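You operate a simulated robot arm through the tools that you are given. There is no shell and no other tool.

The job below is to be done with a simulated two-armed robot. You get a single attempt, and the scene is never put back.

JOB
Pick up the yellow spool from the top of the green table with one hand, pass it to the other hand and put it on the top of the low stand. Set down upright: spool.

The check looks at the end state, three seconds after you hand in, the way a careful person would. Anything else that was tipped, shoved, dropped, spilled or broken makes it a failure.

ROBOT AND FRAMES
Two 7-joint arms with two-finger parallel grippers on one trunk, on a base that moves. Base frame: it is fixed to the floor where the robot stands at the start and does not move with it; the origin is under the middle of the robot, x ahead of it, y to its left, z up. Lengths are in m, angles in rad, forces in N, time in s.
The left shoulder is at the start at [0.05, 0.165, 1.055], the right one opposite. With the tool pointing down near the work surface each hand reaches from about 0.24 to 0.7 m from the robot's upright axis, wherever it stands, measured 20 degrees to its own side. Places, roughly: spool [0.75, 3.75, 0.75]; top of the low stand [-3, 4.5, 0.5]. Payload 3.91 kg a hand.
Tool frame (each hand has its own): the origin (TCP) lies between the finger pads and is the grasp point; the fingertips stand 0.03 m ahead of it; z points along the fingers, y is the line along which they close. Largest opening 0.11 m; finger width 0.02, thickness 0.01; the body of the gripper, 0.048 by 0.112 m, starts 0.055 m behind the TCP.
Orientation is told as [roll, pitch, yaw] about the base's x, y, z axes, in that order, counted from this pose: with the fingers straight down and closing along the base's y, the tool's x points along the base's -x, its y along +y and its z along -z.

CONTROLS
- The arms move only by the tool arm_command. It takes "left_targets", "right_targets" or both (then of equal length, played together; a hand with none holds still); each is one flat list of numbers, 7 for each row, row after row: the shift along the base's x, y, z in m, then the turn, a rotation vector about the base's x, y, z in degrees, then the opening, from 0 (shut) to 1 (fully open). In form: [dx, dy, dz, ax, ay, az, grip, dx, dy, dz, ax, ay, az, grip, ...]. A call has 1 to 20 rows; each row is the pose to reach, as a shift and turn from the pose commanded when the call began. Rows are played at 5 a second. More than 0.05 m and 0.15 rad between two rows, or a gripper value outside its range, and nothing of the call is played. Where a pose cannot be reached the arm comes as near as it can. A force on the tool above 40 N (or 10 N above the force at the start of the call, whichever is more), or a blocked arm, ends the call early, and 0.2 s more pass. Each finger travels about 0.045 m/s and halts on what it meets, pressing with about 43 N; the grip force reading is that of the motor and also rises with nothing between the fingers. The clock runs only during rows and for 0.2 s after the last one: add rows that repeat a pose to give the fingers time. The reply holds the time, the measured pose of the TCP, the force on the tool along the base axes, the opening and the grip force, in the units named above and with some noise, with the torque about the TCP (base axes, N m) and any sound that the robot's microphone picked up.
- Cameras (640 x 400 px; columns grow to the right, rows downward): "scene" is now at [0.1221, -0.0001, 1.2364]; the picture's right is [0.00, -1.00, 0.00], its down [-0.46, -0.00, -0.89] and it looks along [0.89, 0.00, -0.46] (base axes); focal length 263 px, centre (320, 200). "left" rides on the left gripper at [0.072, -0.017, -0.103] in its tool frame; the picture's right is [0.23, 0.97, 0.00], its down [-0.76, 0.18, -0.62] and it looks along [-0.61, 0.14, 0.78] (tool axes); focal length 222 px, centre (320, 200). "right" rides on the right gripper at [0.072, 0.017, -0.103] in its tool frame; the picture's right is [-0.23, 0.97, 0.00], its down [-0.76, -0.18, -0.62] and it looks along [-0.61, -0.14, 0.78] (tool axes); focal length 222 px, centre (320, 200).
- capture(camera): a new picture of that camera. No time passes.
- raise_lower(by): slides the trunk up (or, below 0, down) by that many m; the arms and the scene camera ride with it, the base frame stays. It gives what a move gives, with no picture.
- steer(legs): drives the robot by 1 to 6 legs, each [ahead, left, turn to the left] in m, m and rad, along the robot's own axes; the way and the turn of a leg run together, so that a leg with both is an arc; at most 1.5 m and 3.142 rad a leg. The arms and the cameras ride along, it lands a little off, and it stops where it bumps. It gives what a move gives.
- turn_head(pan, tilt): turns the head with the scene camera to pan (to the left, within 1.396 rad either way) and tilt (down, from -0.506 to 1.204), counted from straight ahead of the robot. It gives what a move gives.
- pixel_to_xyz(camera, pixels): there is no depth. For up to 12 entries [column, row, z] of the newest picture of that camera ("zoom" is the newest enlarged one), the place [x, y] in the base frame at which the ray of that pixel passes the height z, good to about 0.002 m. No time passes.
- enlarge(camera, box): a new picture of the part [left, top, right, bottom] of that camera's present view, enlarged. No time passes.
- job_done(): hands the job in; it is judged then, once.

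Leave the grippers open and the arms clear of the work at the hand-in unless told otherwise.

The tools are called after "Emit:" as a command line: name --argument value ..., lists and objects as JSON in quotes. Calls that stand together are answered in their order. arm_command: Moves the arms, as the interface text tells. Its arguments: {"type":"object","properties":{"left_targets":{"type":"array","items":{"type":"number"}},"right_targets":{"type":"array","items":{"type":"number"}}},"required":[]} The other tools are called the same way: raise_lower (by) moves the trunk up or down; steer (legs) drives the base; turn_head (pan, tilt) turns the head that bears the scene camera; capture (camera) takes a picture; pixel_to_xyz (camera, pixels) gives the place at which the rays of pixels pass given heights; enlarge (camera, box) takes an enlarged picture of a part of a camera's view; job_done () hands the job in.

At the start:

```text
time_s: 0.0
left_ee_pos: [0.3181, 0.1514, 1.1088]
left_tool_rot: [-0.001, 0.0, 0.0]
left_wrist_force: [0.2, 0.4, 0.2]
left_moment: [0.0, -0.01, 0.02]
left_width: 0.1099
left_gripper_force: 0.1
right_ee_pos: [0.3853, -0.1611, 1.0555]
right_tool_rot: [0.0, 0.0, -0.001]
right_wrist_force: [0.1, -0.1, -0.1]
right_moment: [-0.01, 0.02, 0.01]
right_width: 0.1101
right_gripper_force: 0.1
trunk travel left (down, up): [-0.275, 0.228]
robot x, y, heading: [-0.0026, -0.0025, -0.0]
head pan, tilt (commanded): [0.005, 0.482]
```

scene: 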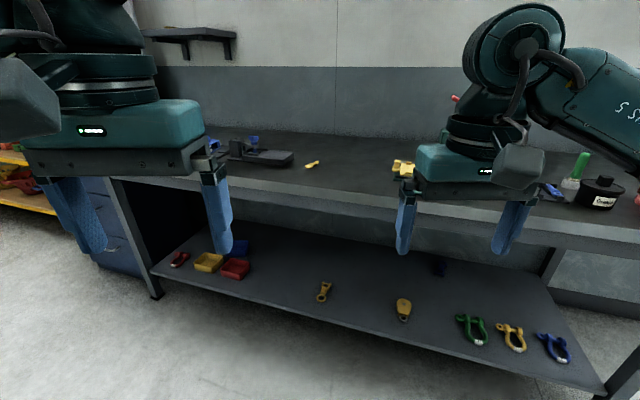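
right: 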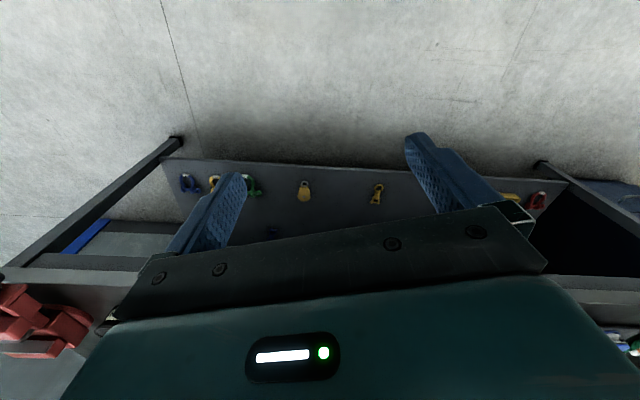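
left: 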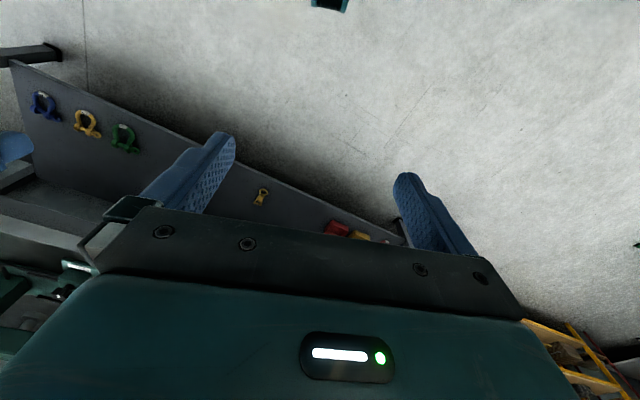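

The pictures show a long bench ahead of me, but neither the green table nor the spool. The spool should be far to the left, near [0.75, 3.75], so I'll turn the head left and look.

Emit:
turn_head --pan 1.35 --tilt 0.25

```text
time_s: 1.5
left_ee_pos: [0.3177, 0.1504, 1.1078]
left_tool_rot: [-0.001, 0.0, 0.002]
left_wrist_force: [0.7, -0.9, 0.2]
left_moment: [0.0, -0.01, 0.02]
left_width: 0.1097
left_gripper_force: 0.0
right_ee_pos: [0.384, -0.1609, 1.055]
right_tool_rot: [-0.001, 0.0, -0.001]
right_wrist_force: [-0.9, -0.3, -0.5]
right_moment: [-0.02, -0.01, 0.0]
right_width: 0.11
right_gripper_force: 0.0
trunk travel left (down, up): [-0.275, 0.228]
robot x, y, heading: [-0.0034, -0.0009, 0.0]
head pan, tilt (commanded): [1.349, 0.25]
```

The head has turned. Next I'll take a scene picture.

Emit:
capture --camera "scene"

```text
taken
```

scene: 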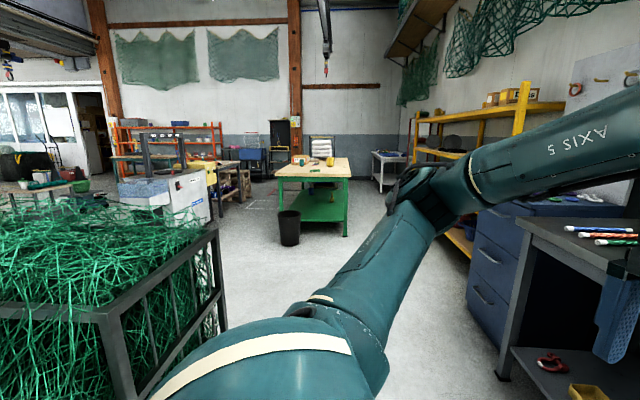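

I can see a table with green legs near columns 275-350, row 165, with yellow items on top. A wire bin full of nets is close on the left. I'll enlarge the table and work out floor positions for obstacles.

Emit:
enlarge --camera "scene" --box '[240, 120, 400, 220]'

Emit:
pixel_to_xyz --camera "scene" --pixels '[[288, 244, 0.0], [344, 236, 0.0], [275, 177, 0.75], [351, 177, 0.75], [227, 330, 0.0], [215, 230, 0.8], [283, 158, 0.75], [346, 158, 0.75], [470, 260, 0.0], [210, 222, 0.0], [380, 192, 0.0]]'

```text
4.00 times, centred on (320, 170) of scene
```

zoom: 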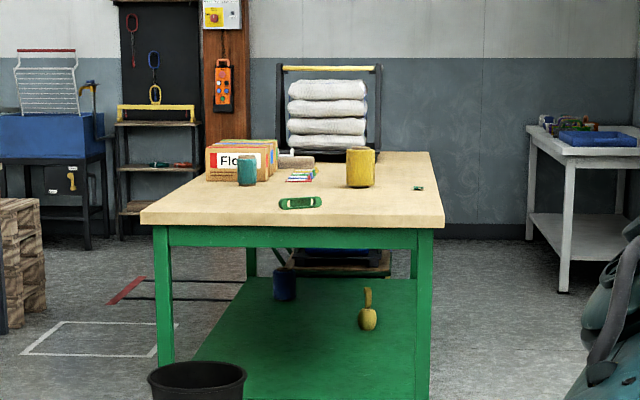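

```text
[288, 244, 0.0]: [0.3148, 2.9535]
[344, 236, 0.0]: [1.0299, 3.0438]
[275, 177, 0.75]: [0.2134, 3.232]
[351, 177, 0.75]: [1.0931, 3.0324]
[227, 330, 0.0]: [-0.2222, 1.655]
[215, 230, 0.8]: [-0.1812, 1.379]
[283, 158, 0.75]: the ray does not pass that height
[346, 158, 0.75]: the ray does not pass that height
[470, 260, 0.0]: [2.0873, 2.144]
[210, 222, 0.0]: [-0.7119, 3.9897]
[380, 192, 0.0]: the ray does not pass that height
```

The spool is the yellow cylinder at zoom (360,167), near the right (+x) side of the table. Other items sit around it: a green tool, a teal cup, a box, pencils and a small green thing. Before driving I'll measure how wide the gap is between the net bin and the bench.

Emit:
pixel_to_xyz --camera "scene" --pixels '[[110, 315, 0.71], [215, 230, 0.71], [500, 377, 0.0], [466, 265, 0.0], [529, 218, 0.85], [281, 243, 0.0], [299, 243, 0.0], [0, 310, 0.71]]'

Emit:
turn_head --pan 1.39 --tilt 0.75

Emit:
capture --camera "scene"

```text
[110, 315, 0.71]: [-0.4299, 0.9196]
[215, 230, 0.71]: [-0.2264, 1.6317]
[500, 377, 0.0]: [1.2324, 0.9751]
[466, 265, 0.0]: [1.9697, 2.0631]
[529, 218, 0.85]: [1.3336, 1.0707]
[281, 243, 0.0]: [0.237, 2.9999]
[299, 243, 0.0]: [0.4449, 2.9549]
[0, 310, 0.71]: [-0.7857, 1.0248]
```

```text
time_s: 2.4
left_ee_pos: [0.3183, 0.1516, 1.1092]
left_tool_rot: [-0.002, -0.001, 0.001]
left_wrist_force: [-0.7, 1.1, 0.6]
left_moment: [0.0, 0.0, -0.01]
left_width: 0.1102
left_gripper_force: 0.1
right_ee_pos: [0.3849, -0.1615, 1.0549]
right_tool_rot: [0.0, -0.001, 0.001]
right_wrist_force: [0.5, -0.7, 0.4]
right_moment: [0.04, -0.01, -0.01]
right_width: 0.11
right_gripper_force: 0.1
trunk travel left (down, up): [-0.275, 0.228]
robot x, y, heading: [-0.0015, -0.0018, -0.002]
head pan, tilt (commanded): [1.389, 0.75]
```

```text
taken
```

scene: 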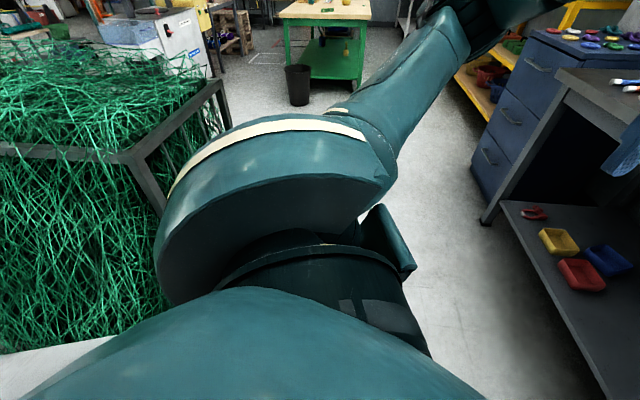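

The floor between the bin (nearest corners about [-0.43,0.92] and [-0.22,1.63]) and the bench's left end (about [1.23,0.98]) is free. I'll turn left 90° and drive diagonally to about [0.55,1.2], then look again.

Emit:
steer --legs '[[0, 0, 1.5708], [1.2, -0.55, 0]]'

Emit:
turn_head --pan -0.2 --tilt 0.35

Emit:
capture --camera "scene"

```text
time_s: 12.9
left_ee_pos: [0.3506, 1.529, 1.1086]
left_tool_rot: [-0.002, 0.0, 1.577]
left_wrist_force: [-0.3, -0.1, -0.5]
left_moment: [-0.01, 0.01, 0.0]
left_width: 0.1099
left_gripper_force: 0.0
right_ee_pos: [0.6628, 1.5959, 1.0552]
right_tool_rot: [0.001, -0.001, 1.575]
right_wrist_force: [0.8, 0.4, 0.1]
right_moment: [0.02, -0.02, -0.01]
right_width: 0.1099
right_gripper_force: 0.0
trunk travel left (down, up): [-0.275, 0.228]
robot x, y, heading: [0.5046, 1.2128, 1.578]
head pan, tilt (commanded): [1.389, 0.75]
```

```text
time_s: 14.6
left_ee_pos: [0.3503, 1.5293, 1.1083]
left_tool_rot: [-0.002, -0.001, 1.574]
left_wrist_force: [-0.8, -1.0, -0.1]
left_moment: [0.02, 0.0, 0.0]
left_width: 0.1102
left_gripper_force: 0.1
right_ee_pos: [0.662, 1.5966, 1.0551]
right_tool_rot: [0.0, 0.0, 1.574]
right_wrist_force: [-0.1, 0.2, 0.0]
right_moment: [0.01, -0.02, 0.02]
right_width: 0.11
right_gripper_force: 0.0
trunk travel left (down, up): [-0.275, 0.228]
robot x, y, heading: [0.501, 1.2125, 1.57]
head pan, tilt (commanded): [-0.201, 0.351]
```

```text
taken
```

scene: 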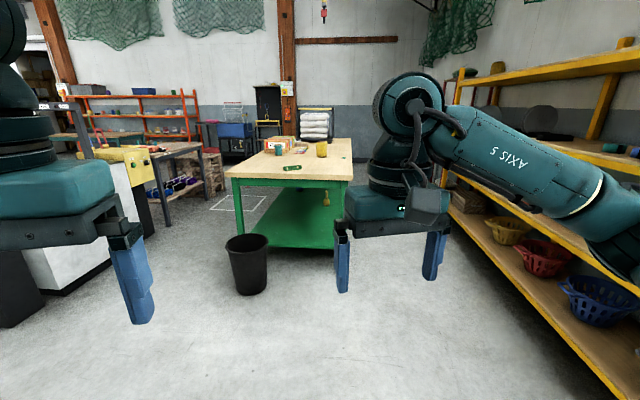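

I'm at [0.50,1.21], facing +y. The spool shows at (322,149). I'll enlarge that area and measure the table, the shelf on the right and the black waste bin.

Emit:
enlarge --camera "scene" --box '[220, 100, 380, 200]'

Emit:
pixel_to_xyz --camera "scene" --pixels '[[322, 157, 0.75], [228, 174, 0.75], [348, 180, 0.75], [255, 153, 0.75], [352, 140, 0.75], [600, 380, 0.0], [448, 212, 0.0], [235, 292, 0.0], [266, 290, 0.0], [250, 235, 0.3]]'

```text
4.00 times, centred on (300, 150) of scene
```

zoom: 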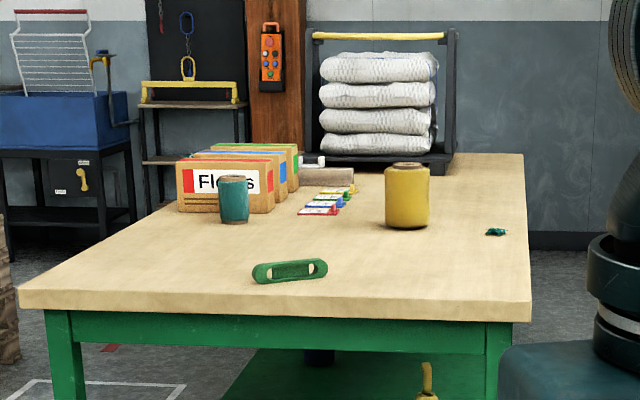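

```text
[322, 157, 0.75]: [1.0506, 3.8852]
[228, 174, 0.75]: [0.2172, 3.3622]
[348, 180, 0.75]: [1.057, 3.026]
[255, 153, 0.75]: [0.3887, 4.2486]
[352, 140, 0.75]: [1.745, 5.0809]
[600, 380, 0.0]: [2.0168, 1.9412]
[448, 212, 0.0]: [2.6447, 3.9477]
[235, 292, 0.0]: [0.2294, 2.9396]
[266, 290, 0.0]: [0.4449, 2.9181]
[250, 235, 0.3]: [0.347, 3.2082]
```

Measured at z=0.75, the table's near corners are about [0.22,3.36] and [1.06,3.03], so the table is turned by about -20°. The spool is at about [1.05,3.88], roughly 0.3 m from the table's right-hand edge. The yellow shelf runs parallel about 1.26 m to the right, so there is a lane to drive in. I'll line up with the lane and drive to its mouth.

Emit:
steer --legs '[[0, 0, -0.35], [0.95, -0.2, 0], [0.9, -0.2, 0]]'

Emit:
turn_head --pan 0.5 --tilt 0.45

Emit:
capture --camera "scene"

```text
time_s: 25.1
left_ee_pos: [1.4571, 3.1483, 1.1083]
left_tool_rot: [-0.001, 0.0, 1.249]
left_wrist_force: [-0.8, 0.1, -0.5]
left_moment: [-0.02, -0.03, -0.01]
left_width: 0.1102
left_gripper_force: 0.1
right_ee_pos: [1.7735, 3.1099, 1.0549]
right_tool_rot: [0.0, 0.001, 1.246]
right_wrist_force: [0.2, 0.6, -0.3]
right_moment: [0.0, -0.02, 0.02]
right_width: 0.1097
right_gripper_force: 0.0
trunk travel left (down, up): [-0.275, 0.228]
robot x, y, heading: [1.4963, 2.7974, 1.24]
head pan, tilt (commanded): [-0.201, 0.351]
```

```text
time_s: 26.1
left_ee_pos: [1.457, 3.1485, 1.1095]
left_tool_rot: [-0.003, 0.0, 1.248]
left_wrist_force: [-0.4, -0.5, -0.4]
left_moment: [0.0, -0.03, -0.02]
left_width: 0.1098
left_gripper_force: 0.1
right_ee_pos: [1.7744, 3.1111, 1.056]
right_tool_rot: [-0.001, 0.0, 1.244]
right_wrist_force: [0.0, -0.2, 0.7]
right_moment: [0.03, 0.0, 0.03]
right_width: 0.1102
right_gripper_force: 0.1
trunk travel left (down, up): [-0.275, 0.228]
robot x, y, heading: [1.4989, 2.8025, 1.242]
head pan, tilt (commanded): [0.499, 0.45]
```

```text
taken
```

scene: 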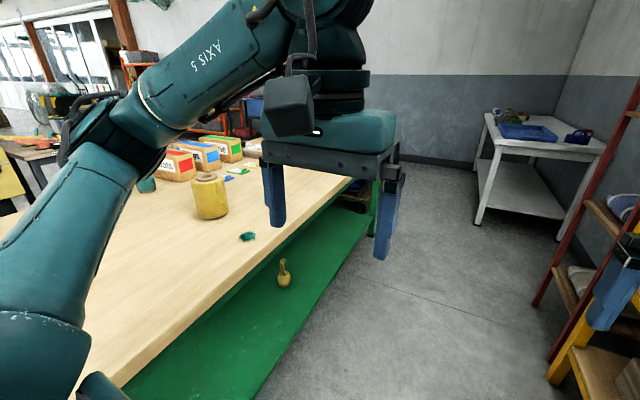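

The spool is now clear at (211,195), base near (213,217). A small green scrap is at (247,236). I'll enlarge and measure it.

Emit:
enlarge --camera "scene" --box '[152, 145, 272, 245]'

Emit:
pixel_to_xyz --camera "scene" --pixels '[[213, 218, 0.75], [247, 237, 0.75], [365, 178, 0.75], [130, 385, 0.75], [208, 175, 0.9], [283, 285, 0.25], [195, 180, 0.75], [550, 380, 0.0], [535, 305, 0.0], [475, 225, 0.0]]'

```text
4.00 times, centred on (212, 195) of scene
```

zoom: 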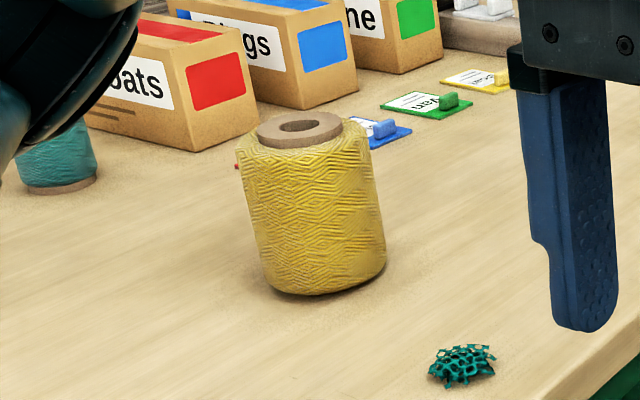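

```text
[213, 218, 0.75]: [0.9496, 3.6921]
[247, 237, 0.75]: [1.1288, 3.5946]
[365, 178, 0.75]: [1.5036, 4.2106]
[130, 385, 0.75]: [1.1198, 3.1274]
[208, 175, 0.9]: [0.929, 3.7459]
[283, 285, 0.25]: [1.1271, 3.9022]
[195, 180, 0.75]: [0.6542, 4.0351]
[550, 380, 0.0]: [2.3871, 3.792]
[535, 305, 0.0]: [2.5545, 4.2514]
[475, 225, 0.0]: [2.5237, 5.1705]
```

The spool is a yellow twine reel on a cardboard core, about 0.10 m wide and 0.14 m tall. Comparing the two views puts the table top nearer z≈0.79 and the spool near [0.97,3.67], roughly 0.37 m in from the edge. I need to know how big my base is, so I'll look straight down.

Emit:
turn_head --pan 0.0 --tilt 1.2

Emit:
capture --camera "scene"

```text
time_s: 27.2
left_ee_pos: [1.4569, 3.1497, 1.109]
left_tool_rot: [-0.001, 0.001, 1.248]
left_wrist_force: [0.0, -0.5, -0.4]
left_moment: [0.02, -0.03, 0.0]
left_width: 0.1099
left_gripper_force: 0.1
right_ee_pos: [1.7734, 3.1109, 1.0553]
right_tool_rot: [-0.001, -0.001, 1.244]
right_wrist_force: [-0.4, 0.0, 0.0]
right_moment: [0.02, 0.02, -0.01]
right_width: 0.11
right_gripper_force: 0.1
trunk travel left (down, up): [-0.275, 0.228]
robot x, y, heading: [1.496, 2.799, 1.247]
head pan, tilt (commanded): [0.0, 1.201]
```

```text
taken
```

scene: 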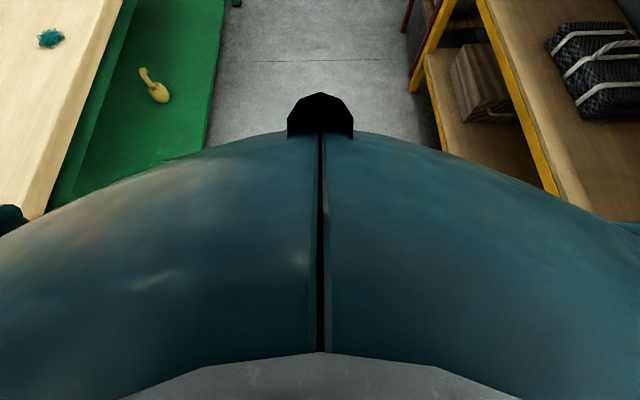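

The body's front blocks the view of the base, and its outer rim shows at row ~130. I'll see where that rim falls at several heights, and re-measure the table edge from this steep view.

Emit:
pixel_to_xyz --camera "scene" --pixels '[[320, 92, 0.0], [320, 92, 0.3], [320, 92, 0.6], [250, 138, 0.0], [250, 138, 0.5], [48, 200, 0.79], [120, 5, 0.79], [228, 5, 0.25], [207, 148, 0.25], [42, 43, 0.79], [555, 195, 0.4]]'

```text
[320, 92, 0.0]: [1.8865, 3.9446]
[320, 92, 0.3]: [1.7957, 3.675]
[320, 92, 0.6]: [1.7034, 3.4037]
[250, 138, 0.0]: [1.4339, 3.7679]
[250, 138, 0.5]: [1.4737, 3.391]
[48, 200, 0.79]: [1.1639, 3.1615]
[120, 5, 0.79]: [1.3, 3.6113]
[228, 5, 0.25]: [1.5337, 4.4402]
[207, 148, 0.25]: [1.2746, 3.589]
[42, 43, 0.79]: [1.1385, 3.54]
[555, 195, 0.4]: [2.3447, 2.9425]
```

Seen steeply from above, the table's right edge runs through [1.164,3.162] and [1.300,3.611], direction about 73°. The spool is about 0.33 m in from it. I'll drive up the lane and turn to face the table with the spool a little right of my centre line. I'm staying about 0.5 m off the edge for now.

Emit:
steer --legs '[[0.48, -0.08, 0], [0, 0, 1.6]]'

Emit:
turn_head --pan -0.2 --tilt 0.7

Emit:
capture --camera "scene"

Emit:
capture --camera "right"

Emit:
capture --camera "left"

```text
time_s: 33.9
left_ee_pos: [1.3791, 3.1896, 1.109]
left_tool_rot: [-0.001, 0.0, 2.804]
left_wrist_force: [0.7, -0.4, -0.4]
left_moment: [0.02, -0.02, -0.01]
left_width: 0.1101
left_gripper_force: 0.1
right_ee_pos: [1.422, 3.5071, 1.055]
right_tool_rot: [-0.001, 0.002, 2.8]
right_wrist_force: [-0.1, 0.3, -0.6]
right_moment: [0.02, 0.01, 0.04]
right_width: 0.1103
right_gripper_force: 0.0
trunk travel left (down, up): [-0.275, 0.228]
robot x, y, heading: [1.727, 3.2278, 2.798]
head pan, tilt (commanded): [0.0, 1.201]
```

```text
time_s: 34.9
left_ee_pos: [1.3793, 3.1904, 1.1092]
left_tool_rot: [-0.001, 0.001, 2.803]
left_wrist_force: [-0.1, 0.4, 0.1]
left_moment: [0.01, -0.01, 0.01]
left_width: 0.1098
left_gripper_force: 0.1
right_ee_pos: [1.4218, 3.5067, 1.0561]
right_tool_rot: [0.0, 0.0, 2.801]
right_wrist_force: [0.3, -0.1, 0.2]
right_moment: [-0.01, 0.0, -0.01]
right_width: 0.11
right_gripper_force: 0.1
trunk travel left (down, up): [-0.275, 0.228]
robot x, y, heading: [1.7303, 3.2231, 2.803]
head pan, tilt (commanded): [-0.201, 0.7]
```

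```text
taken
```

scene: 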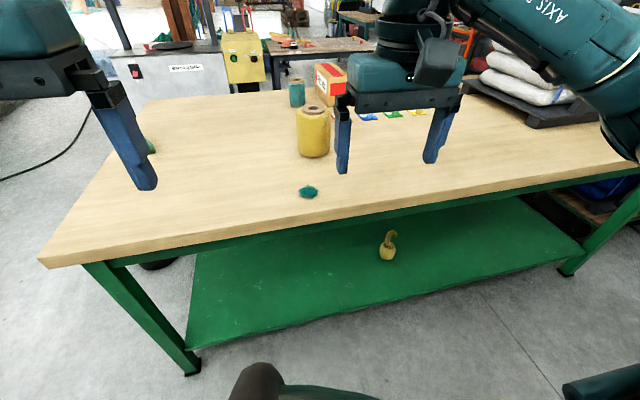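

```text
taken
```

right: 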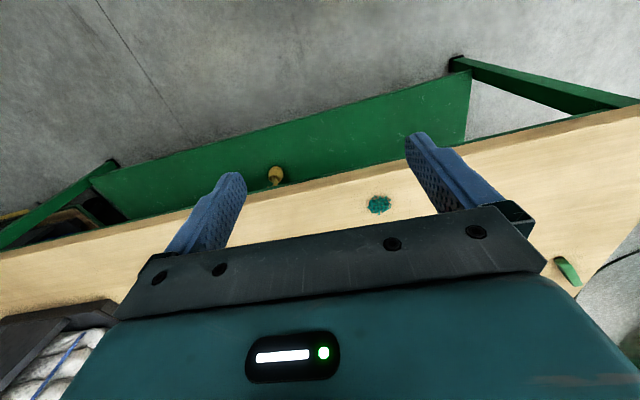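

```text
taken
```

left: 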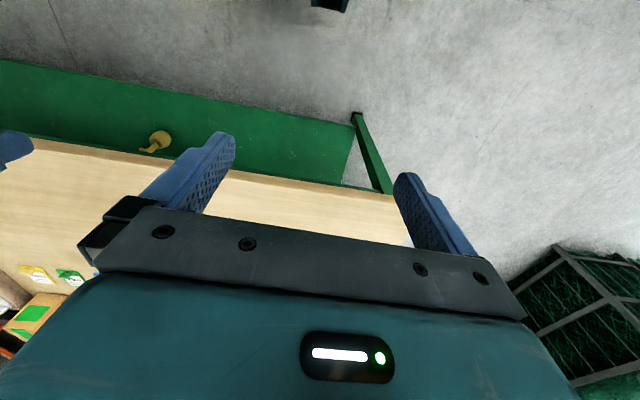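

I'm facing the table with the spool at (313,130). At the bottom of the scene picture, (255,370) and (600,385) look like parts of my own base. I'll measure those, the spool and the table edge.

Emit:
pixel_to_xyz --camera "scene" --pixels '[[262, 364, 0.0], [262, 364, 0.2], [262, 364, 0.4], [562, 388, 0.0], [562, 388, 0.2], [40, 258, 0.79], [505, 184, 0.79], [313, 157, 0.79], [308, 191, 0.79], [193, 372, 0.0], [187, 345, 0.25], [580, 250, 0.25]]'

Emit:
turn_head --pan 0.0 --tilt 0.95

Emit:
capture --camera "scene"

```text
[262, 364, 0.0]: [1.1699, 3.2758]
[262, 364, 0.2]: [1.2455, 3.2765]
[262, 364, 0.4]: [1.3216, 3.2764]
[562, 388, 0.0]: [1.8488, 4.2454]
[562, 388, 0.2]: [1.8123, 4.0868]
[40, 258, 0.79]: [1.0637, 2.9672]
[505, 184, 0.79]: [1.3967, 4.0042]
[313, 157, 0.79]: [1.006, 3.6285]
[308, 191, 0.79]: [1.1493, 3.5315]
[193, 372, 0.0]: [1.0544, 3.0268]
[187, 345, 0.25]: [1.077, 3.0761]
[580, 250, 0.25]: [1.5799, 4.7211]
```

```text
time_s: 35.6
left_ee_pos: [1.3789, 3.1901, 1.1091]
left_tool_rot: [-0.003, 0.0, 2.803]
left_wrist_force: [0.4, -0.5, -0.4]
left_moment: [0.01, 0.0, 0.02]
left_width: 0.1099
left_gripper_force: 0.1
right_ee_pos: [1.4221, 3.5061, 1.0556]
right_tool_rot: [0.001, 0.001, 2.8]
right_wrist_force: [-0.6, 0.2, 0.9]
right_moment: [0.04, 0.0, 0.0]
right_width: 0.11
right_gripper_force: 0.0
trunk travel left (down, up): [-0.275, 0.228]
robot x, y, heading: [1.7322, 3.2258, 2.796]
head pan, tilt (commanded): [0.0, 0.949]
```

```text
taken
```

scene: 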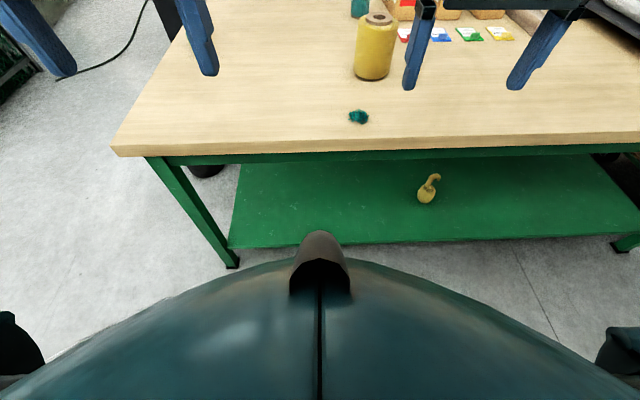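

The knob in the middle is high on the chest. At the top of the left wrist picture, at (330,5), something teal shows on the floor side. I'll check where it lies, since it may be the base.

Emit:
pixel_to_xyz --camera "left" --pixels '[[330, 10, 0.0], [330, 10, 0.2], [330, 10, 0.4], [312, 3, 0.2], [348, 3, 0.2], [356, 112, 0.0], [390, 192, 0.0]]'

Emit:
enlarge --camera "left" --box '[280, 0, 380, 62]'

Emit:
enlarge --camera "scene" --box '[260, 0, 460, 125]'

```text
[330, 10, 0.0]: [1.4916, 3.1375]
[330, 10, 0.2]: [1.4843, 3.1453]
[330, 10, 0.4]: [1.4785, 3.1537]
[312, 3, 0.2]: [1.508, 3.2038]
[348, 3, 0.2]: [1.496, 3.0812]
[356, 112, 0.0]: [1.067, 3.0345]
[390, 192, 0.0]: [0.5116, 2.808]
```

```text
6.40 times, centred on (330, 31) of left
```

zoom: 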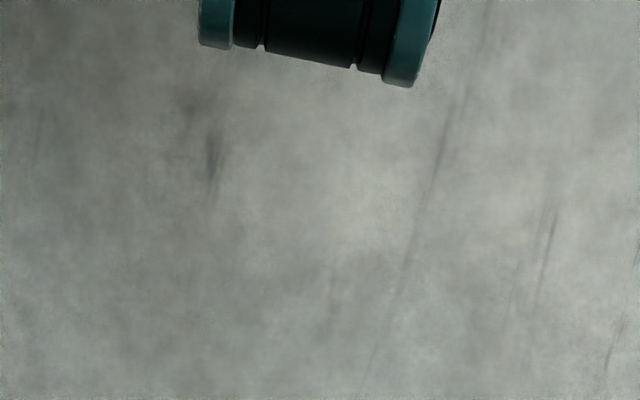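

```text
3.20 times, centred on (360, 62) of scene
```

zoom: 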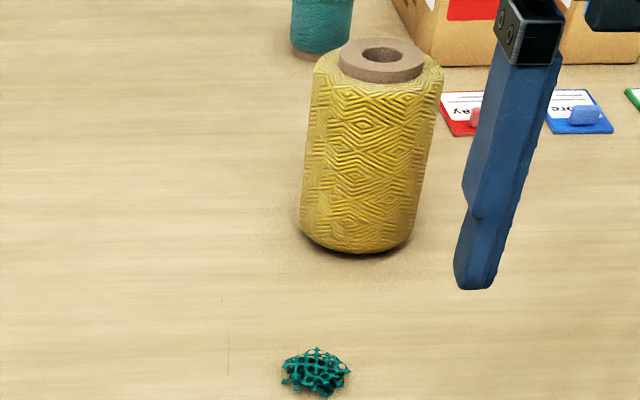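

The teal banded piece sits about 0.2 m ahead and 0.16 m left of my axis, so it may be the front of the base. To see the base properly I'll tip the left hand back toward me by 50°, which is in free air in front of the table, and look with its camera.

Emit:
arm_command --left_targets '[0, 0, 0, -2.68, -7.54, 0, 1, 0, 0, 0, -5.36, -15.07, 0, 1, 0, 0, 0, -8.04, -22.61, 0, 1, 0, 0, 0, -10.72, -30.14, 0, 1, 0, 0, 0, -13.4, -37.68, 0, 1, 0, 0, 0, -16.08, -45.2, 0, 1, 0, 0, 0, -16.75, -47.1, 0, 1]'

Emit:
capture --camera "left"

```text
time_s: 37.2
left_ee_pos: [1.3789, 3.1897, 1.1088]
left_tool_rot: [0.002, 0.873, 2.804]
left_wrist_force: [0.2, -0.3, 0.5]
left_moment: [-0.01, 0.01, 0.0]
left_width: 0.1101
left_gripper_force: 0.1
right_ee_pos: [1.4216, 3.5067, 1.0553]
right_tool_rot: [0.0, 0.001, 2.802]
right_wrist_force: [-0.6, -0.9, -0.8]
right_moment: [-0.04, -0.01, 0.01]
right_width: 0.1101
right_gripper_force: 0.1
trunk travel left (down, up): [-0.275, 0.228]
robot x, y, heading: [1.7296, 3.2281, 2.799]
head pan, tilt (commanded): [0.0, 0.949]
```

```text
taken
```

left: 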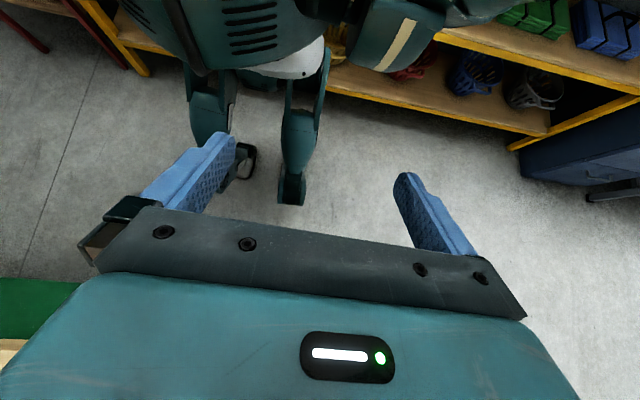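

Now I can see my own body: legs with wheels, the front ones at (290,195) and (240,170). I'll get their floor positions.

Emit:
pixel_to_xyz --camera "left" --pixels '[[290, 205, 0.0], [290, 205, 0.1], [240, 185, 0.0], [248, 182, 0.1], [300, 130, 0.4], [200, 140, 0.4], [270, 75, 0.5]]'

Emit:
enlarge --camera "left" --box '[150, 0, 390, 220]'

```text
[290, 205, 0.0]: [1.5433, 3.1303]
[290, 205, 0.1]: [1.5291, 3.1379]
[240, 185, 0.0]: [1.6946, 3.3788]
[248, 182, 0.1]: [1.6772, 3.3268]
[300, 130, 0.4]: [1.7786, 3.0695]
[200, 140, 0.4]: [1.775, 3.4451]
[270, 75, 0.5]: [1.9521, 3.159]
```

```text
1.82 times, centred on (270, 110) of left
```

zoom: 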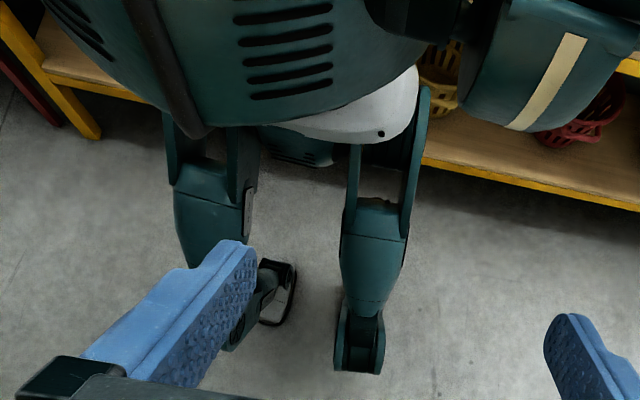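

Combining both views, my legs and knees reach only about 0.21-0.22 m ahead of my axis. My axis is now 0.555 m from the table edge, so moving to about 0.36 m is safe. I'll bring the left hand back level, then drive ahead 0.19 m and square up slightly.

Emit:
arm_command --left_targets '[0, 0, 0, 2.68, 7.54, 0, 1, 0, 0, 0, 5.36, 15.07, 0, 1, 0, 0, 0, 8.04, 22.61, 0, 1, 0, 0, 0, 10.72, 30.14, 0, 1, 0, 0, 0, 13.4, 37.68, 0, 1, 0, 0, 0, 16.08, 45.2, 0, 1, 0, 0, 0, 16.75, 47.1, 0, 1]'

Emit:
steer --legs '[[0.0, 0.0, 0.03], [0.19, 0.0, 0.0]]'

Emit:
turn_head --pan -0.3 --tilt 0.75

Emit:
capture --camera "scene"

```text
time_s: 38.8
left_ee_pos: [1.3786, 3.1891, 1.109]
left_tool_rot: [-0.001, -0.002, 2.804]
left_wrist_force: [-0.2, 0.1, -0.8]
left_moment: [-0.03, 0.02, -0.01]
left_width: 0.1101
left_gripper_force: 0.1
right_ee_pos: [1.4217, 3.5063, 1.0553]
right_tool_rot: [0.0, -0.001, 2.801]
right_wrist_force: [-0.4, -0.5, -0.1]
right_moment: [0.01, 0.0, 0.0]
right_width: 0.1101
right_gripper_force: 0.1
trunk travel left (down, up): [-0.275, 0.228]
robot x, y, heading: [1.7279, 3.229, 2.805]
head pan, tilt (commanded): [0.0, 0.949]
```

```text
time_s: 40.8
left_ee_pos: [1.2018, 3.237, 1.1093]
left_tool_rot: [-0.003, -0.002, 2.833]
left_wrist_force: [0.2, 0.5, 0.0]
left_moment: [0.0, -0.06, 0.01]
left_width: 0.1098
left_gripper_force: 0.1
right_ee_pos: [1.235, 3.5553, 1.0551]
right_tool_rot: [0.001, 0.001, 2.831]
right_wrist_force: [0.0, -0.5, -0.5]
right_moment: [0.0, -0.02, -0.04]
right_width: 0.11
right_gripper_force: 0.0
trunk travel left (down, up): [-0.275, 0.228]
robot x, y, heading: [1.5523, 3.2832, 2.83]
head pan, tilt (commanded): [0.0, 0.949]
```

```text
time_s: 41.5
left_ee_pos: [1.2032, 3.2365, 1.1106]
left_tool_rot: [-0.003, 0.0, 2.832]
left_wrist_force: [0.3, -0.2, 0.2]
left_moment: [-0.02, -0.02, -0.01]
left_width: 0.11
left_gripper_force: 0.0
right_ee_pos: [1.2358, 3.5549, 1.0557]
right_tool_rot: [-0.001, 0.0, 2.831]
right_wrist_force: [0.3, -0.2, 0.2]
right_moment: [0.05, -0.01, -0.01]
right_width: 0.1097
right_gripper_force: 0.0
trunk travel left (down, up): [-0.275, 0.228]
robot x, y, heading: [1.5535, 3.2826, 2.824]
head pan, tilt (commanded): [-0.3, 0.75]
```

```text
taken
```

scene: 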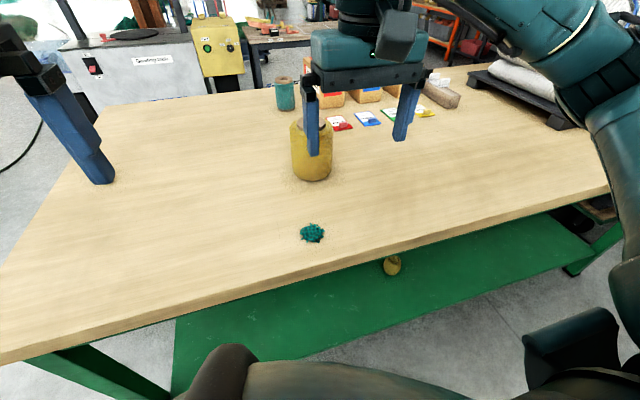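

My axis is now 0.37 m from the edge, and the right hand blocks the view of the spool. I'll slide the right hand 0.12 m to my right, in free air above the table, then measure the spool accurately.

Emit:
arm_command --right_targets '[0.0122, 0.038, 0.02, 0, 0, 0, 1, 0.0245, 0.076, 0.04, 0, 0, 0, 1, 0.0367, 0.114, 0.05, 0, 0, 0, 1]'

Emit:
capture --camera "scene"

Emit:
enlarge --camera "scene" --box '[252, 90, 372, 190]'

```text
time_s: 42.4
left_ee_pos: [1.2036, 3.2378, 1.1088]
left_tool_rot: [-0.004, 0.001, 2.834]
left_wrist_force: [-0.6, -0.5, 0.2]
left_moment: [-0.01, 0.01, -0.01]
left_width: 0.11
left_gripper_force: 0.1
right_ee_pos: [1.2714, 3.6703, 1.1074]
right_tool_rot: [-0.001, -0.001, 2.831]
right_wrist_force: [0.1, -0.7, -0.7]
right_moment: [-0.03, -0.02, 0.03]
right_width: 0.11
right_gripper_force: 0.0
trunk travel left (down, up): [-0.275, 0.228]
robot x, y, heading: [1.5509, 3.2836, 2.836]
head pan, tilt (commanded): [-0.3, 0.75]
```

```text
taken
```

scene: 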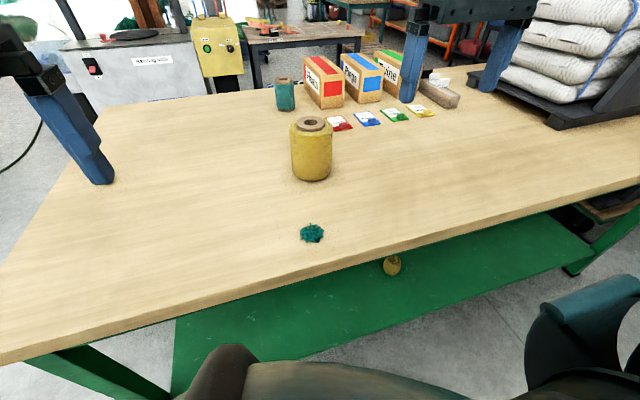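

```text
4.00 times, centred on (312, 140) of scene
```

zoom: 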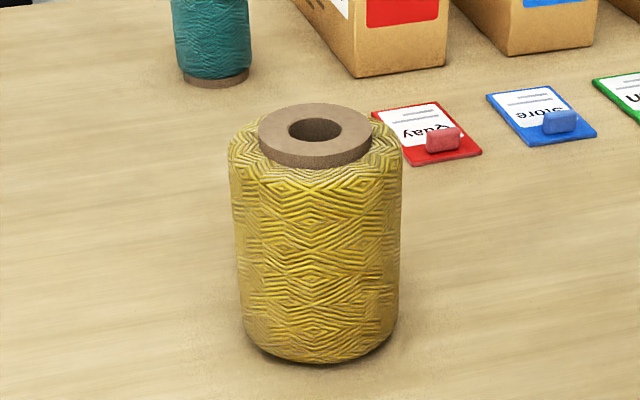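

The view is clear. In the zoomed picture the body spans columns ~230-403, the base's near rim is at (320,362), and the top ring is centred near (315,130). I'll get rays for these points.

Emit:
pixel_to_xyz --camera "zoom" --pixels '[[320, 363, 0.79], [231, 200, 0.87], [404, 200, 0.87], [236, 280, 0.82], [401, 280, 0.82], [314, 104, 0.93], [314, 158, 0.93], [258, 134, 0.93], [371, 134, 0.93], [313, 130, 0.93], [186, 85, 0.79], [248, 78, 0.79]]'

Emit:
pixel_to_xyz --camera "scene" --pixels '[[320, 200, 1.1], [320, 200, 0.79], [312, 232, 0.79], [0, 362, 0.79], [530, 209, 0.79], [640, 178, 0.79]]'

```text
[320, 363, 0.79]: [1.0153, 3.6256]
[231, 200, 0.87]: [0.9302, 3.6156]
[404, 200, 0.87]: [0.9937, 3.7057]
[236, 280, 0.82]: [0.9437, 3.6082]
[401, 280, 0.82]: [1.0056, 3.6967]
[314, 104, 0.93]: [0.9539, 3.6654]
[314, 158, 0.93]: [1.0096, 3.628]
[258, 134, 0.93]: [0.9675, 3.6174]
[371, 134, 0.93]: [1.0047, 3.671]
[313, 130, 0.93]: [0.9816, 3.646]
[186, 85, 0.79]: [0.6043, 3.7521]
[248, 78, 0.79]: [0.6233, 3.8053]
```

```text
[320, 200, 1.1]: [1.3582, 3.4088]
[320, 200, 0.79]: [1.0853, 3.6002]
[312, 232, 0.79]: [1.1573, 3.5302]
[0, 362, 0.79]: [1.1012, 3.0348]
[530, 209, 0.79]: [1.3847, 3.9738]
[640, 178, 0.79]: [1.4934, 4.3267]
```

The body looks close to my 0.11 m opening, so I need the camera's exact position. I'll query some pixels at two heights to triangulate it.

Emit:
pixel_to_xyz --camera "zoom" --pixels '[[0, 0, 0.79], [0, 0, 1.09], [640, 0, 0.79], [640, 0, 1.09], [0, 400, 0.79], [0, 400, 1.09], [640, 400, 0.79], [640, 400, 1.09], [231, 200, 1.05], [404, 200, 1.05]]'

```text
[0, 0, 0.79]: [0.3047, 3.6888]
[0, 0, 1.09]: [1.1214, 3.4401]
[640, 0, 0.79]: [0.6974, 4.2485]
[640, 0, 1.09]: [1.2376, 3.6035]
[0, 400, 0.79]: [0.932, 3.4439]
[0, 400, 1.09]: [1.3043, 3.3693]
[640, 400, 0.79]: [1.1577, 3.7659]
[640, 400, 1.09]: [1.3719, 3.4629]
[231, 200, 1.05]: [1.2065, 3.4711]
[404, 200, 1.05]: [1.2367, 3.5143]
```

The camera is at [1.461,3.337,1.215]. That makes the spool about 0.105 m wide, with its axis near [0.97,3.65]. To pin this down, I'll bring the right hand high over the spool, with fingertips well above its top, and look with the wrist camera.

Emit:
arm_command --right_targets '[-0.04, -0.002, 0, 0, 0, 0, 1, -0.08, -0.004, 0, 0, 0, 0, 1, -0.12, -0.006, 0, 0, 0, 0, 1, -0.16, -0.009, 0, 0, 0, 0, 1, -0.2, -0.011, 0, 0, 0, 0, 1, -0.24, -0.013, 0, 0, 0, 0, 1, -0.28, -0.015, 0, 0, 0, 0, 1, -0.298, -0.016, 0, 0, 0, 0, 1, -0.298, -0.016, 0, 0, 0, 0, 1]'

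Emit:
capture --camera "right"

Emit:
capture --camera "scene"

```text
time_s: 44.4
left_ee_pos: [1.2025, 3.2366, 1.109]
left_tool_rot: [-0.003, 0.001, 2.832]
left_wrist_force: [-1.0, 0.4, 0.7]
left_moment: [0.0, 0.0, 0.0]
left_width: 0.11
left_gripper_force: 0.1
right_ee_pos: [1.0321, 3.6546, 1.1062]
right_tool_rot: [0.0, 0.002, 2.831]
right_wrist_force: [0.1, 0.0, 0.0]
right_moment: [0.0, 0.02, 0.01]
right_width: 0.1099
right_gripper_force: 0.0
right hand out of reach, approached as far as the arm can: row 7, 8, 9
trunk travel left (down, up): [-0.275, 0.228]
robot x, y, heading: [1.5531, 3.2831, 2.828]
head pan, tilt (commanded): [-0.3, 0.75]
```

```text
taken
```

right: 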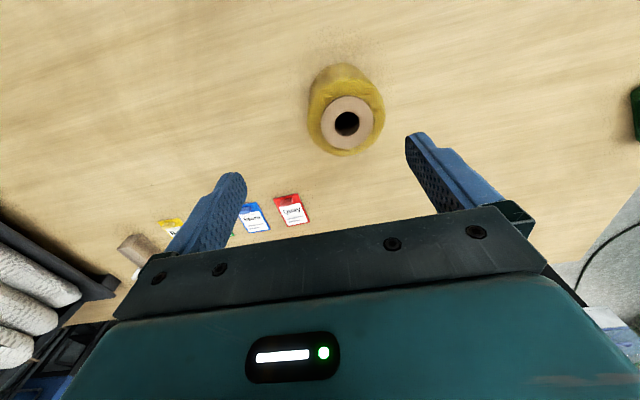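

```text
taken
```

scene: 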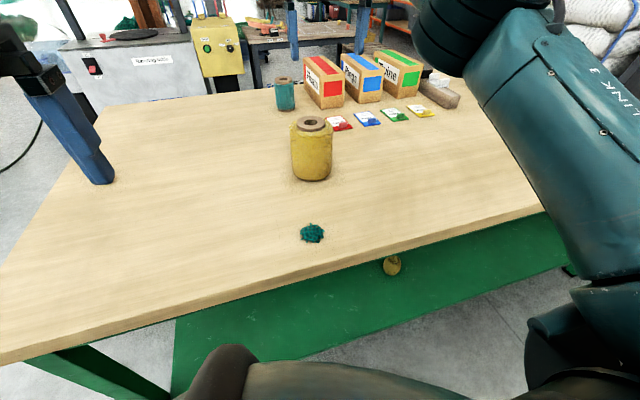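

The right arm stops 0.06 m short at this height, so I need to stand a little closer. First I'll check my chest clearance at table height, using the earlier tilted left-hand picture where the lower end of the chest seam is at (201,74). I'll also take spool rays from the right wrist camera.

Emit:
pixel_to_xyz --camera "left" --pixels '[[201, 74, 0.6], [201, 74, 0.7], [201, 74, 0.8], [201, 74, 0.9], [201, 74, 1.0], [250, 68, 0.7], [250, 68, 0.9], [415, 70, 0.9]]'

Emit:
enlarge --camera "right" --box '[266, 50, 426, 170]'

```text
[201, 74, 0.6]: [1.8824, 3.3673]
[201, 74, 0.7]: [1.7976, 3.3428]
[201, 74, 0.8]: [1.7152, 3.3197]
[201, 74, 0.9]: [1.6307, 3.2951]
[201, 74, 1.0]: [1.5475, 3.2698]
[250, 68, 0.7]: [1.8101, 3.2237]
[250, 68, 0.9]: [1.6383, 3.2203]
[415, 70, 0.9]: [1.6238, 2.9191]
```

```text
3.33 times, centred on (346, 110) of right
```

zoom: 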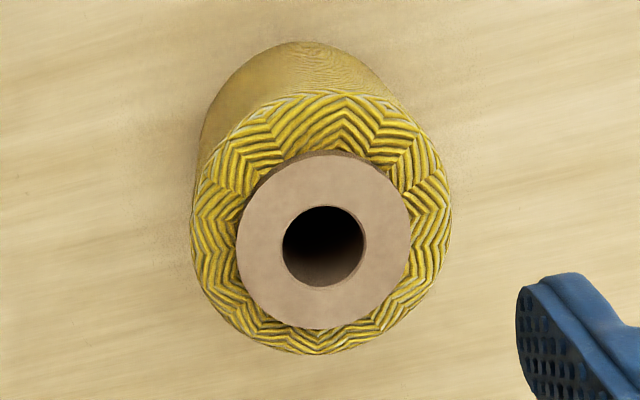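

The chest's lowest point is at z≈0.96, above the table top, and only the knees (about 0.21 m ahead) limit me. I can move closer. Now I'll read the ring and body silhouette rays from this overhead view.

Emit:
pixel_to_xyz --camera "zoom" --pixels '[[237, 240, 0.92], [411, 240, 0.92], [324, 151, 0.92], [324, 329, 0.92], [191, 235, 0.9], [452, 235, 0.9], [312, 354, 0.9], [305, 42, 0.79], [0, 0, 0.79], [0, 0, 1.0], [640, 400, 0.79], [640, 400, 1.0]]'

```text
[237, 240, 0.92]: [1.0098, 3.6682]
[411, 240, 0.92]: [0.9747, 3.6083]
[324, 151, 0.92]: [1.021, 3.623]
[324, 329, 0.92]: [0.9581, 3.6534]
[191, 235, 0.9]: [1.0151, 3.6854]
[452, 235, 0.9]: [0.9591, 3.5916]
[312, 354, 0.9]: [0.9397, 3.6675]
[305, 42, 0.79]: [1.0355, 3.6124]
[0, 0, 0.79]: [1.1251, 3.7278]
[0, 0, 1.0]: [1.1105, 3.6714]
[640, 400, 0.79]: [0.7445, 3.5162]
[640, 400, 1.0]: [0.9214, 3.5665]
```

Triangulating from both cameras puts the ring centre at [0.998, 3.636], with the top at z≈0.940. The body is about 0.101 m wide and the table top is at z≈0.812. It fits the 0.11 m opening with about 4 mm each side. I'll move the base 0.04 m closer and re-measure from the wrist camera.

Emit:
steer --legs '[[0.04, 0.0, 0.0]]'

Emit:
arm_command --right_targets '[0, 0, -0.03, 0, 0, 0, 1, 0, 0, -0.03, 0, 0, 0, 1]'

Emit:
enlarge --camera "right" --box '[246, 50, 406, 170]'

Emit:
capture --camera "right"

Emit:
enlarge --camera "scene" --box '[232, 80, 392, 180]'

```text
time_s: 45.2
left_ee_pos: [1.1636, 3.2491, 1.1082]
left_tool_rot: [-0.001, -0.001, 2.832]
left_wrist_force: [-0.4, 0.1, 0.2]
left_moment: [0.0, -0.02, 0.01]
left_width: 0.1102
left_gripper_force: 0.0
right_ee_pos: [0.9946, 3.666, 1.1063]
right_tool_rot: [0.001, 0.0, 2.83]
right_wrist_force: [0.0, 0.1, 0.1]
right_moment: [-0.01, 0.01, 0.0]
right_width: 0.1099
right_gripper_force: 0.1
trunk travel left (down, up): [-0.275, 0.228]
robot x, y, heading: [1.5155, 3.2976, 2.834]
head pan, tilt (commanded): [-0.3, 0.75]
```

```text
time_s: 45.8
left_ee_pos: [1.165, 3.2488, 1.1087]
left_tool_rot: [-0.002, 0.002, 2.831]
left_wrist_force: [-1.0, 0.4, 0.1]
left_moment: [-0.04, 0.03, 0.02]
left_width: 0.11
left_gripper_force: 0.0
right_ee_pos: [0.9932, 3.6651, 1.077]
right_tool_rot: [0.001, -0.001, 2.831]
right_wrist_force: [-0.2, 0.1, 0.6]
right_moment: [0.0, 0.0, 0.03]
right_width: 0.1098
right_gripper_force: 0.1
trunk travel left (down, up): [-0.275, 0.228]
robot x, y, heading: [1.5141, 3.295, 2.833]
head pan, tilt (commanded): [-0.3, 0.75]
```

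```text
3.33 times, centred on (326, 110) of right
```

zoom: 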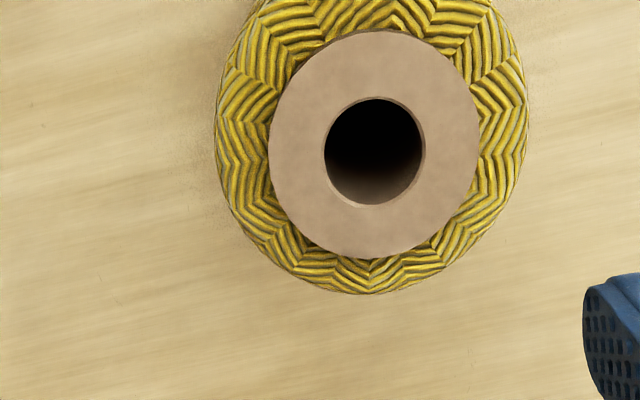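

```text
taken
```

right: 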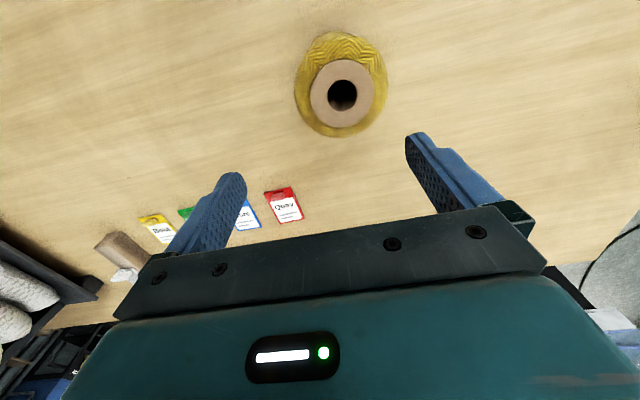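

```text
4.00 times, centred on (312, 130) of scene
```

zoom: 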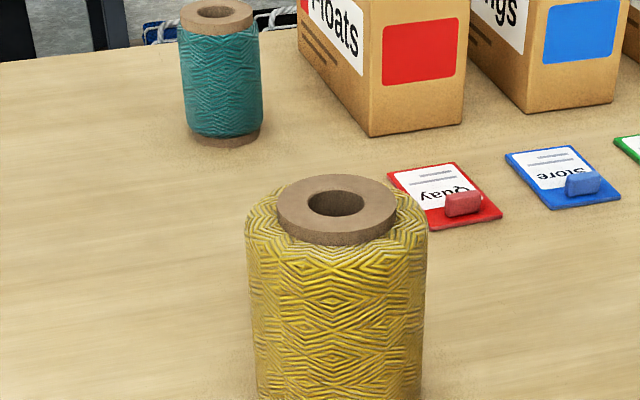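

Now I'll take ring rays from both cameras at this position. In the right picture the ring spans columns 310.7-373.7 and rows 59.3-127.1. In the scene zoom it spans columns 277-397 and rows 175-232.

Emit:
pixel_to_xyz --camera "right" --pixels '[[310.7, 93.5, 0.94], [373.7, 93.5, 0.94], [342.2, 59.3, 0.94], [342.2, 127.1, 0.94], [294.5, 93, 0.92], [388.5, 93, 0.92], [0, 0, 0.8], [0, 0, 1.0], [640, 190, 0.8], [640, 190, 1.0]]'

Emit:
pixel_to_xyz --camera "zoom" --pixels '[[277, 207, 0.94], [397, 207, 0.94], [336, 175, 0.94], [336, 233, 0.94], [0, 0, 0.8], [0, 0, 1.0], [640, 400, 0.8], [640, 400, 1.0]]'

```text
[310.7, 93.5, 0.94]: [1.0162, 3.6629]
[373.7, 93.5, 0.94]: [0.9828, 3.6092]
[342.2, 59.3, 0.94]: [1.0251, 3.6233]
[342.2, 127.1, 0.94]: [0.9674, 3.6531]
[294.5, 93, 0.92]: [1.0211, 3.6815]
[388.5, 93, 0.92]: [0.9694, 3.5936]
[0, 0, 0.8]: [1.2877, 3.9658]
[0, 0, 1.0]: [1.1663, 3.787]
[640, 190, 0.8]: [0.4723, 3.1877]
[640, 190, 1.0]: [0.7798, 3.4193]
```

```text
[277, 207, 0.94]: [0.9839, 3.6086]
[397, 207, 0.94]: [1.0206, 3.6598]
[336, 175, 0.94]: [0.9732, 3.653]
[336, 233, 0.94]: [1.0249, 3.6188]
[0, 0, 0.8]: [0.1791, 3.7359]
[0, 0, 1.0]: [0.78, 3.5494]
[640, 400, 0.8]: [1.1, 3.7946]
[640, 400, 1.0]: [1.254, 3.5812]
```

Both cameras agree: the ring centre is at [0.999,3.636,0.940] and the body is about 0.102 m wide. I'll move the right hand over it and come down until the fingertips are just above the spool at TCP z≈0.985, then check alignment.

Emit:
arm_command --right_targets '[0.003, -0.015, 0, 0, 0, 0, 1, 0.006, -0.029, 0, 0, 0, 0, 1, 0.006, -0.029, -0.045, 0, 0, 0, 1, 0.006, -0.029, -0.092, 0, 0, 0, 1, 0.006, -0.029, -0.092, 0, 0, 0, 1]'

Emit:
capture --camera "right"

Emit:
enlarge --camera "right" --box '[160, 0, 480, 200]'

Emit:
capture --camera "scene"

```text
time_s: 47.0
left_ee_pos: [1.1639, 3.2483, 1.1079]
left_tool_rot: [-0.003, 0.001, 2.833]
left_wrist_force: [-0.5, -1.1, -0.3]
left_moment: [0.03, -0.01, 0.01]
left_width: 0.1101
left_gripper_force: 0.0
right_ee_pos: [0.9985, 3.6373, 0.9836]
right_tool_rot: [0.001, -0.002, 2.83]
right_wrist_force: [-0.5, -0.5, -0.6]
right_moment: [-0.01, -0.02, 0.01]
right_width: 0.11
right_gripper_force: 0.0
trunk travel left (down, up): [-0.275, 0.228]
robot x, y, heading: [1.5149, 3.2952, 2.832]
head pan, tilt (commanded): [-0.3, 0.75]
```

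```text
taken
```

right: 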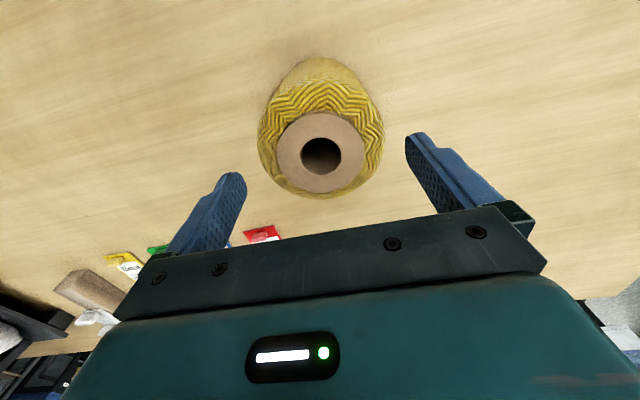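

```text
2.00 times, centred on (320, 100) of right
```

zoom: 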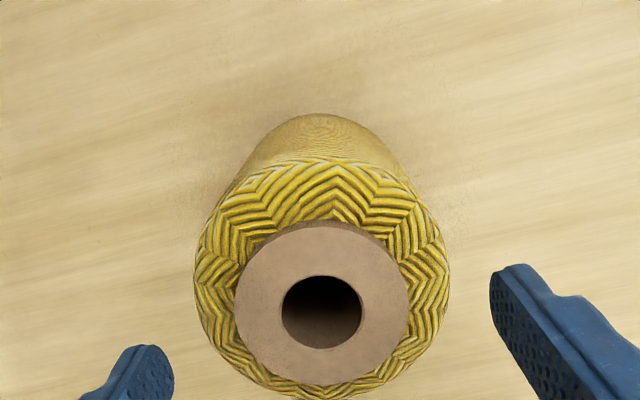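

```text
taken
```

scene: 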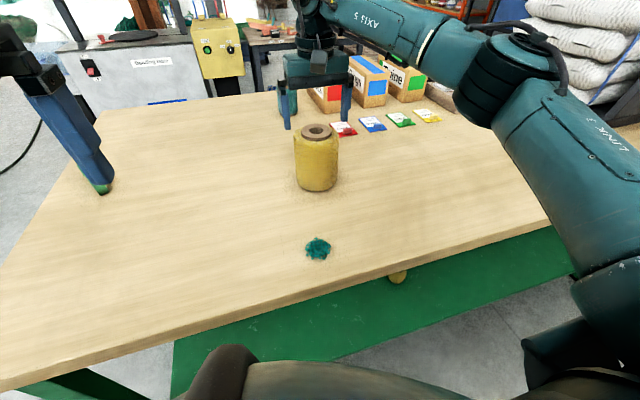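

The hand is over the spool. I'll check the ring centre again from this closer view, where the zoom ring spans columns 235-409 and rows 222-386.

Emit:
pixel_to_xyz --camera "zoom" --pixels '[[235, 302, 0.94], [409, 302, 0.94], [322, 222, 0.94], [322, 386, 0.94], [193, 285, 0.92], [450, 285, 0.92], [205, 240, 0.92], [439, 240, 0.92]]'

```text
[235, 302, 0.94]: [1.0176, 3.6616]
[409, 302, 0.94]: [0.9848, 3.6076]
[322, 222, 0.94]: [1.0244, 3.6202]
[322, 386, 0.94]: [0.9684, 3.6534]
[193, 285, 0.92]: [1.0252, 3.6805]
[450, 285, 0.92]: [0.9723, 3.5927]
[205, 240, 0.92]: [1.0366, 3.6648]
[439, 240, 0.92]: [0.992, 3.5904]
```

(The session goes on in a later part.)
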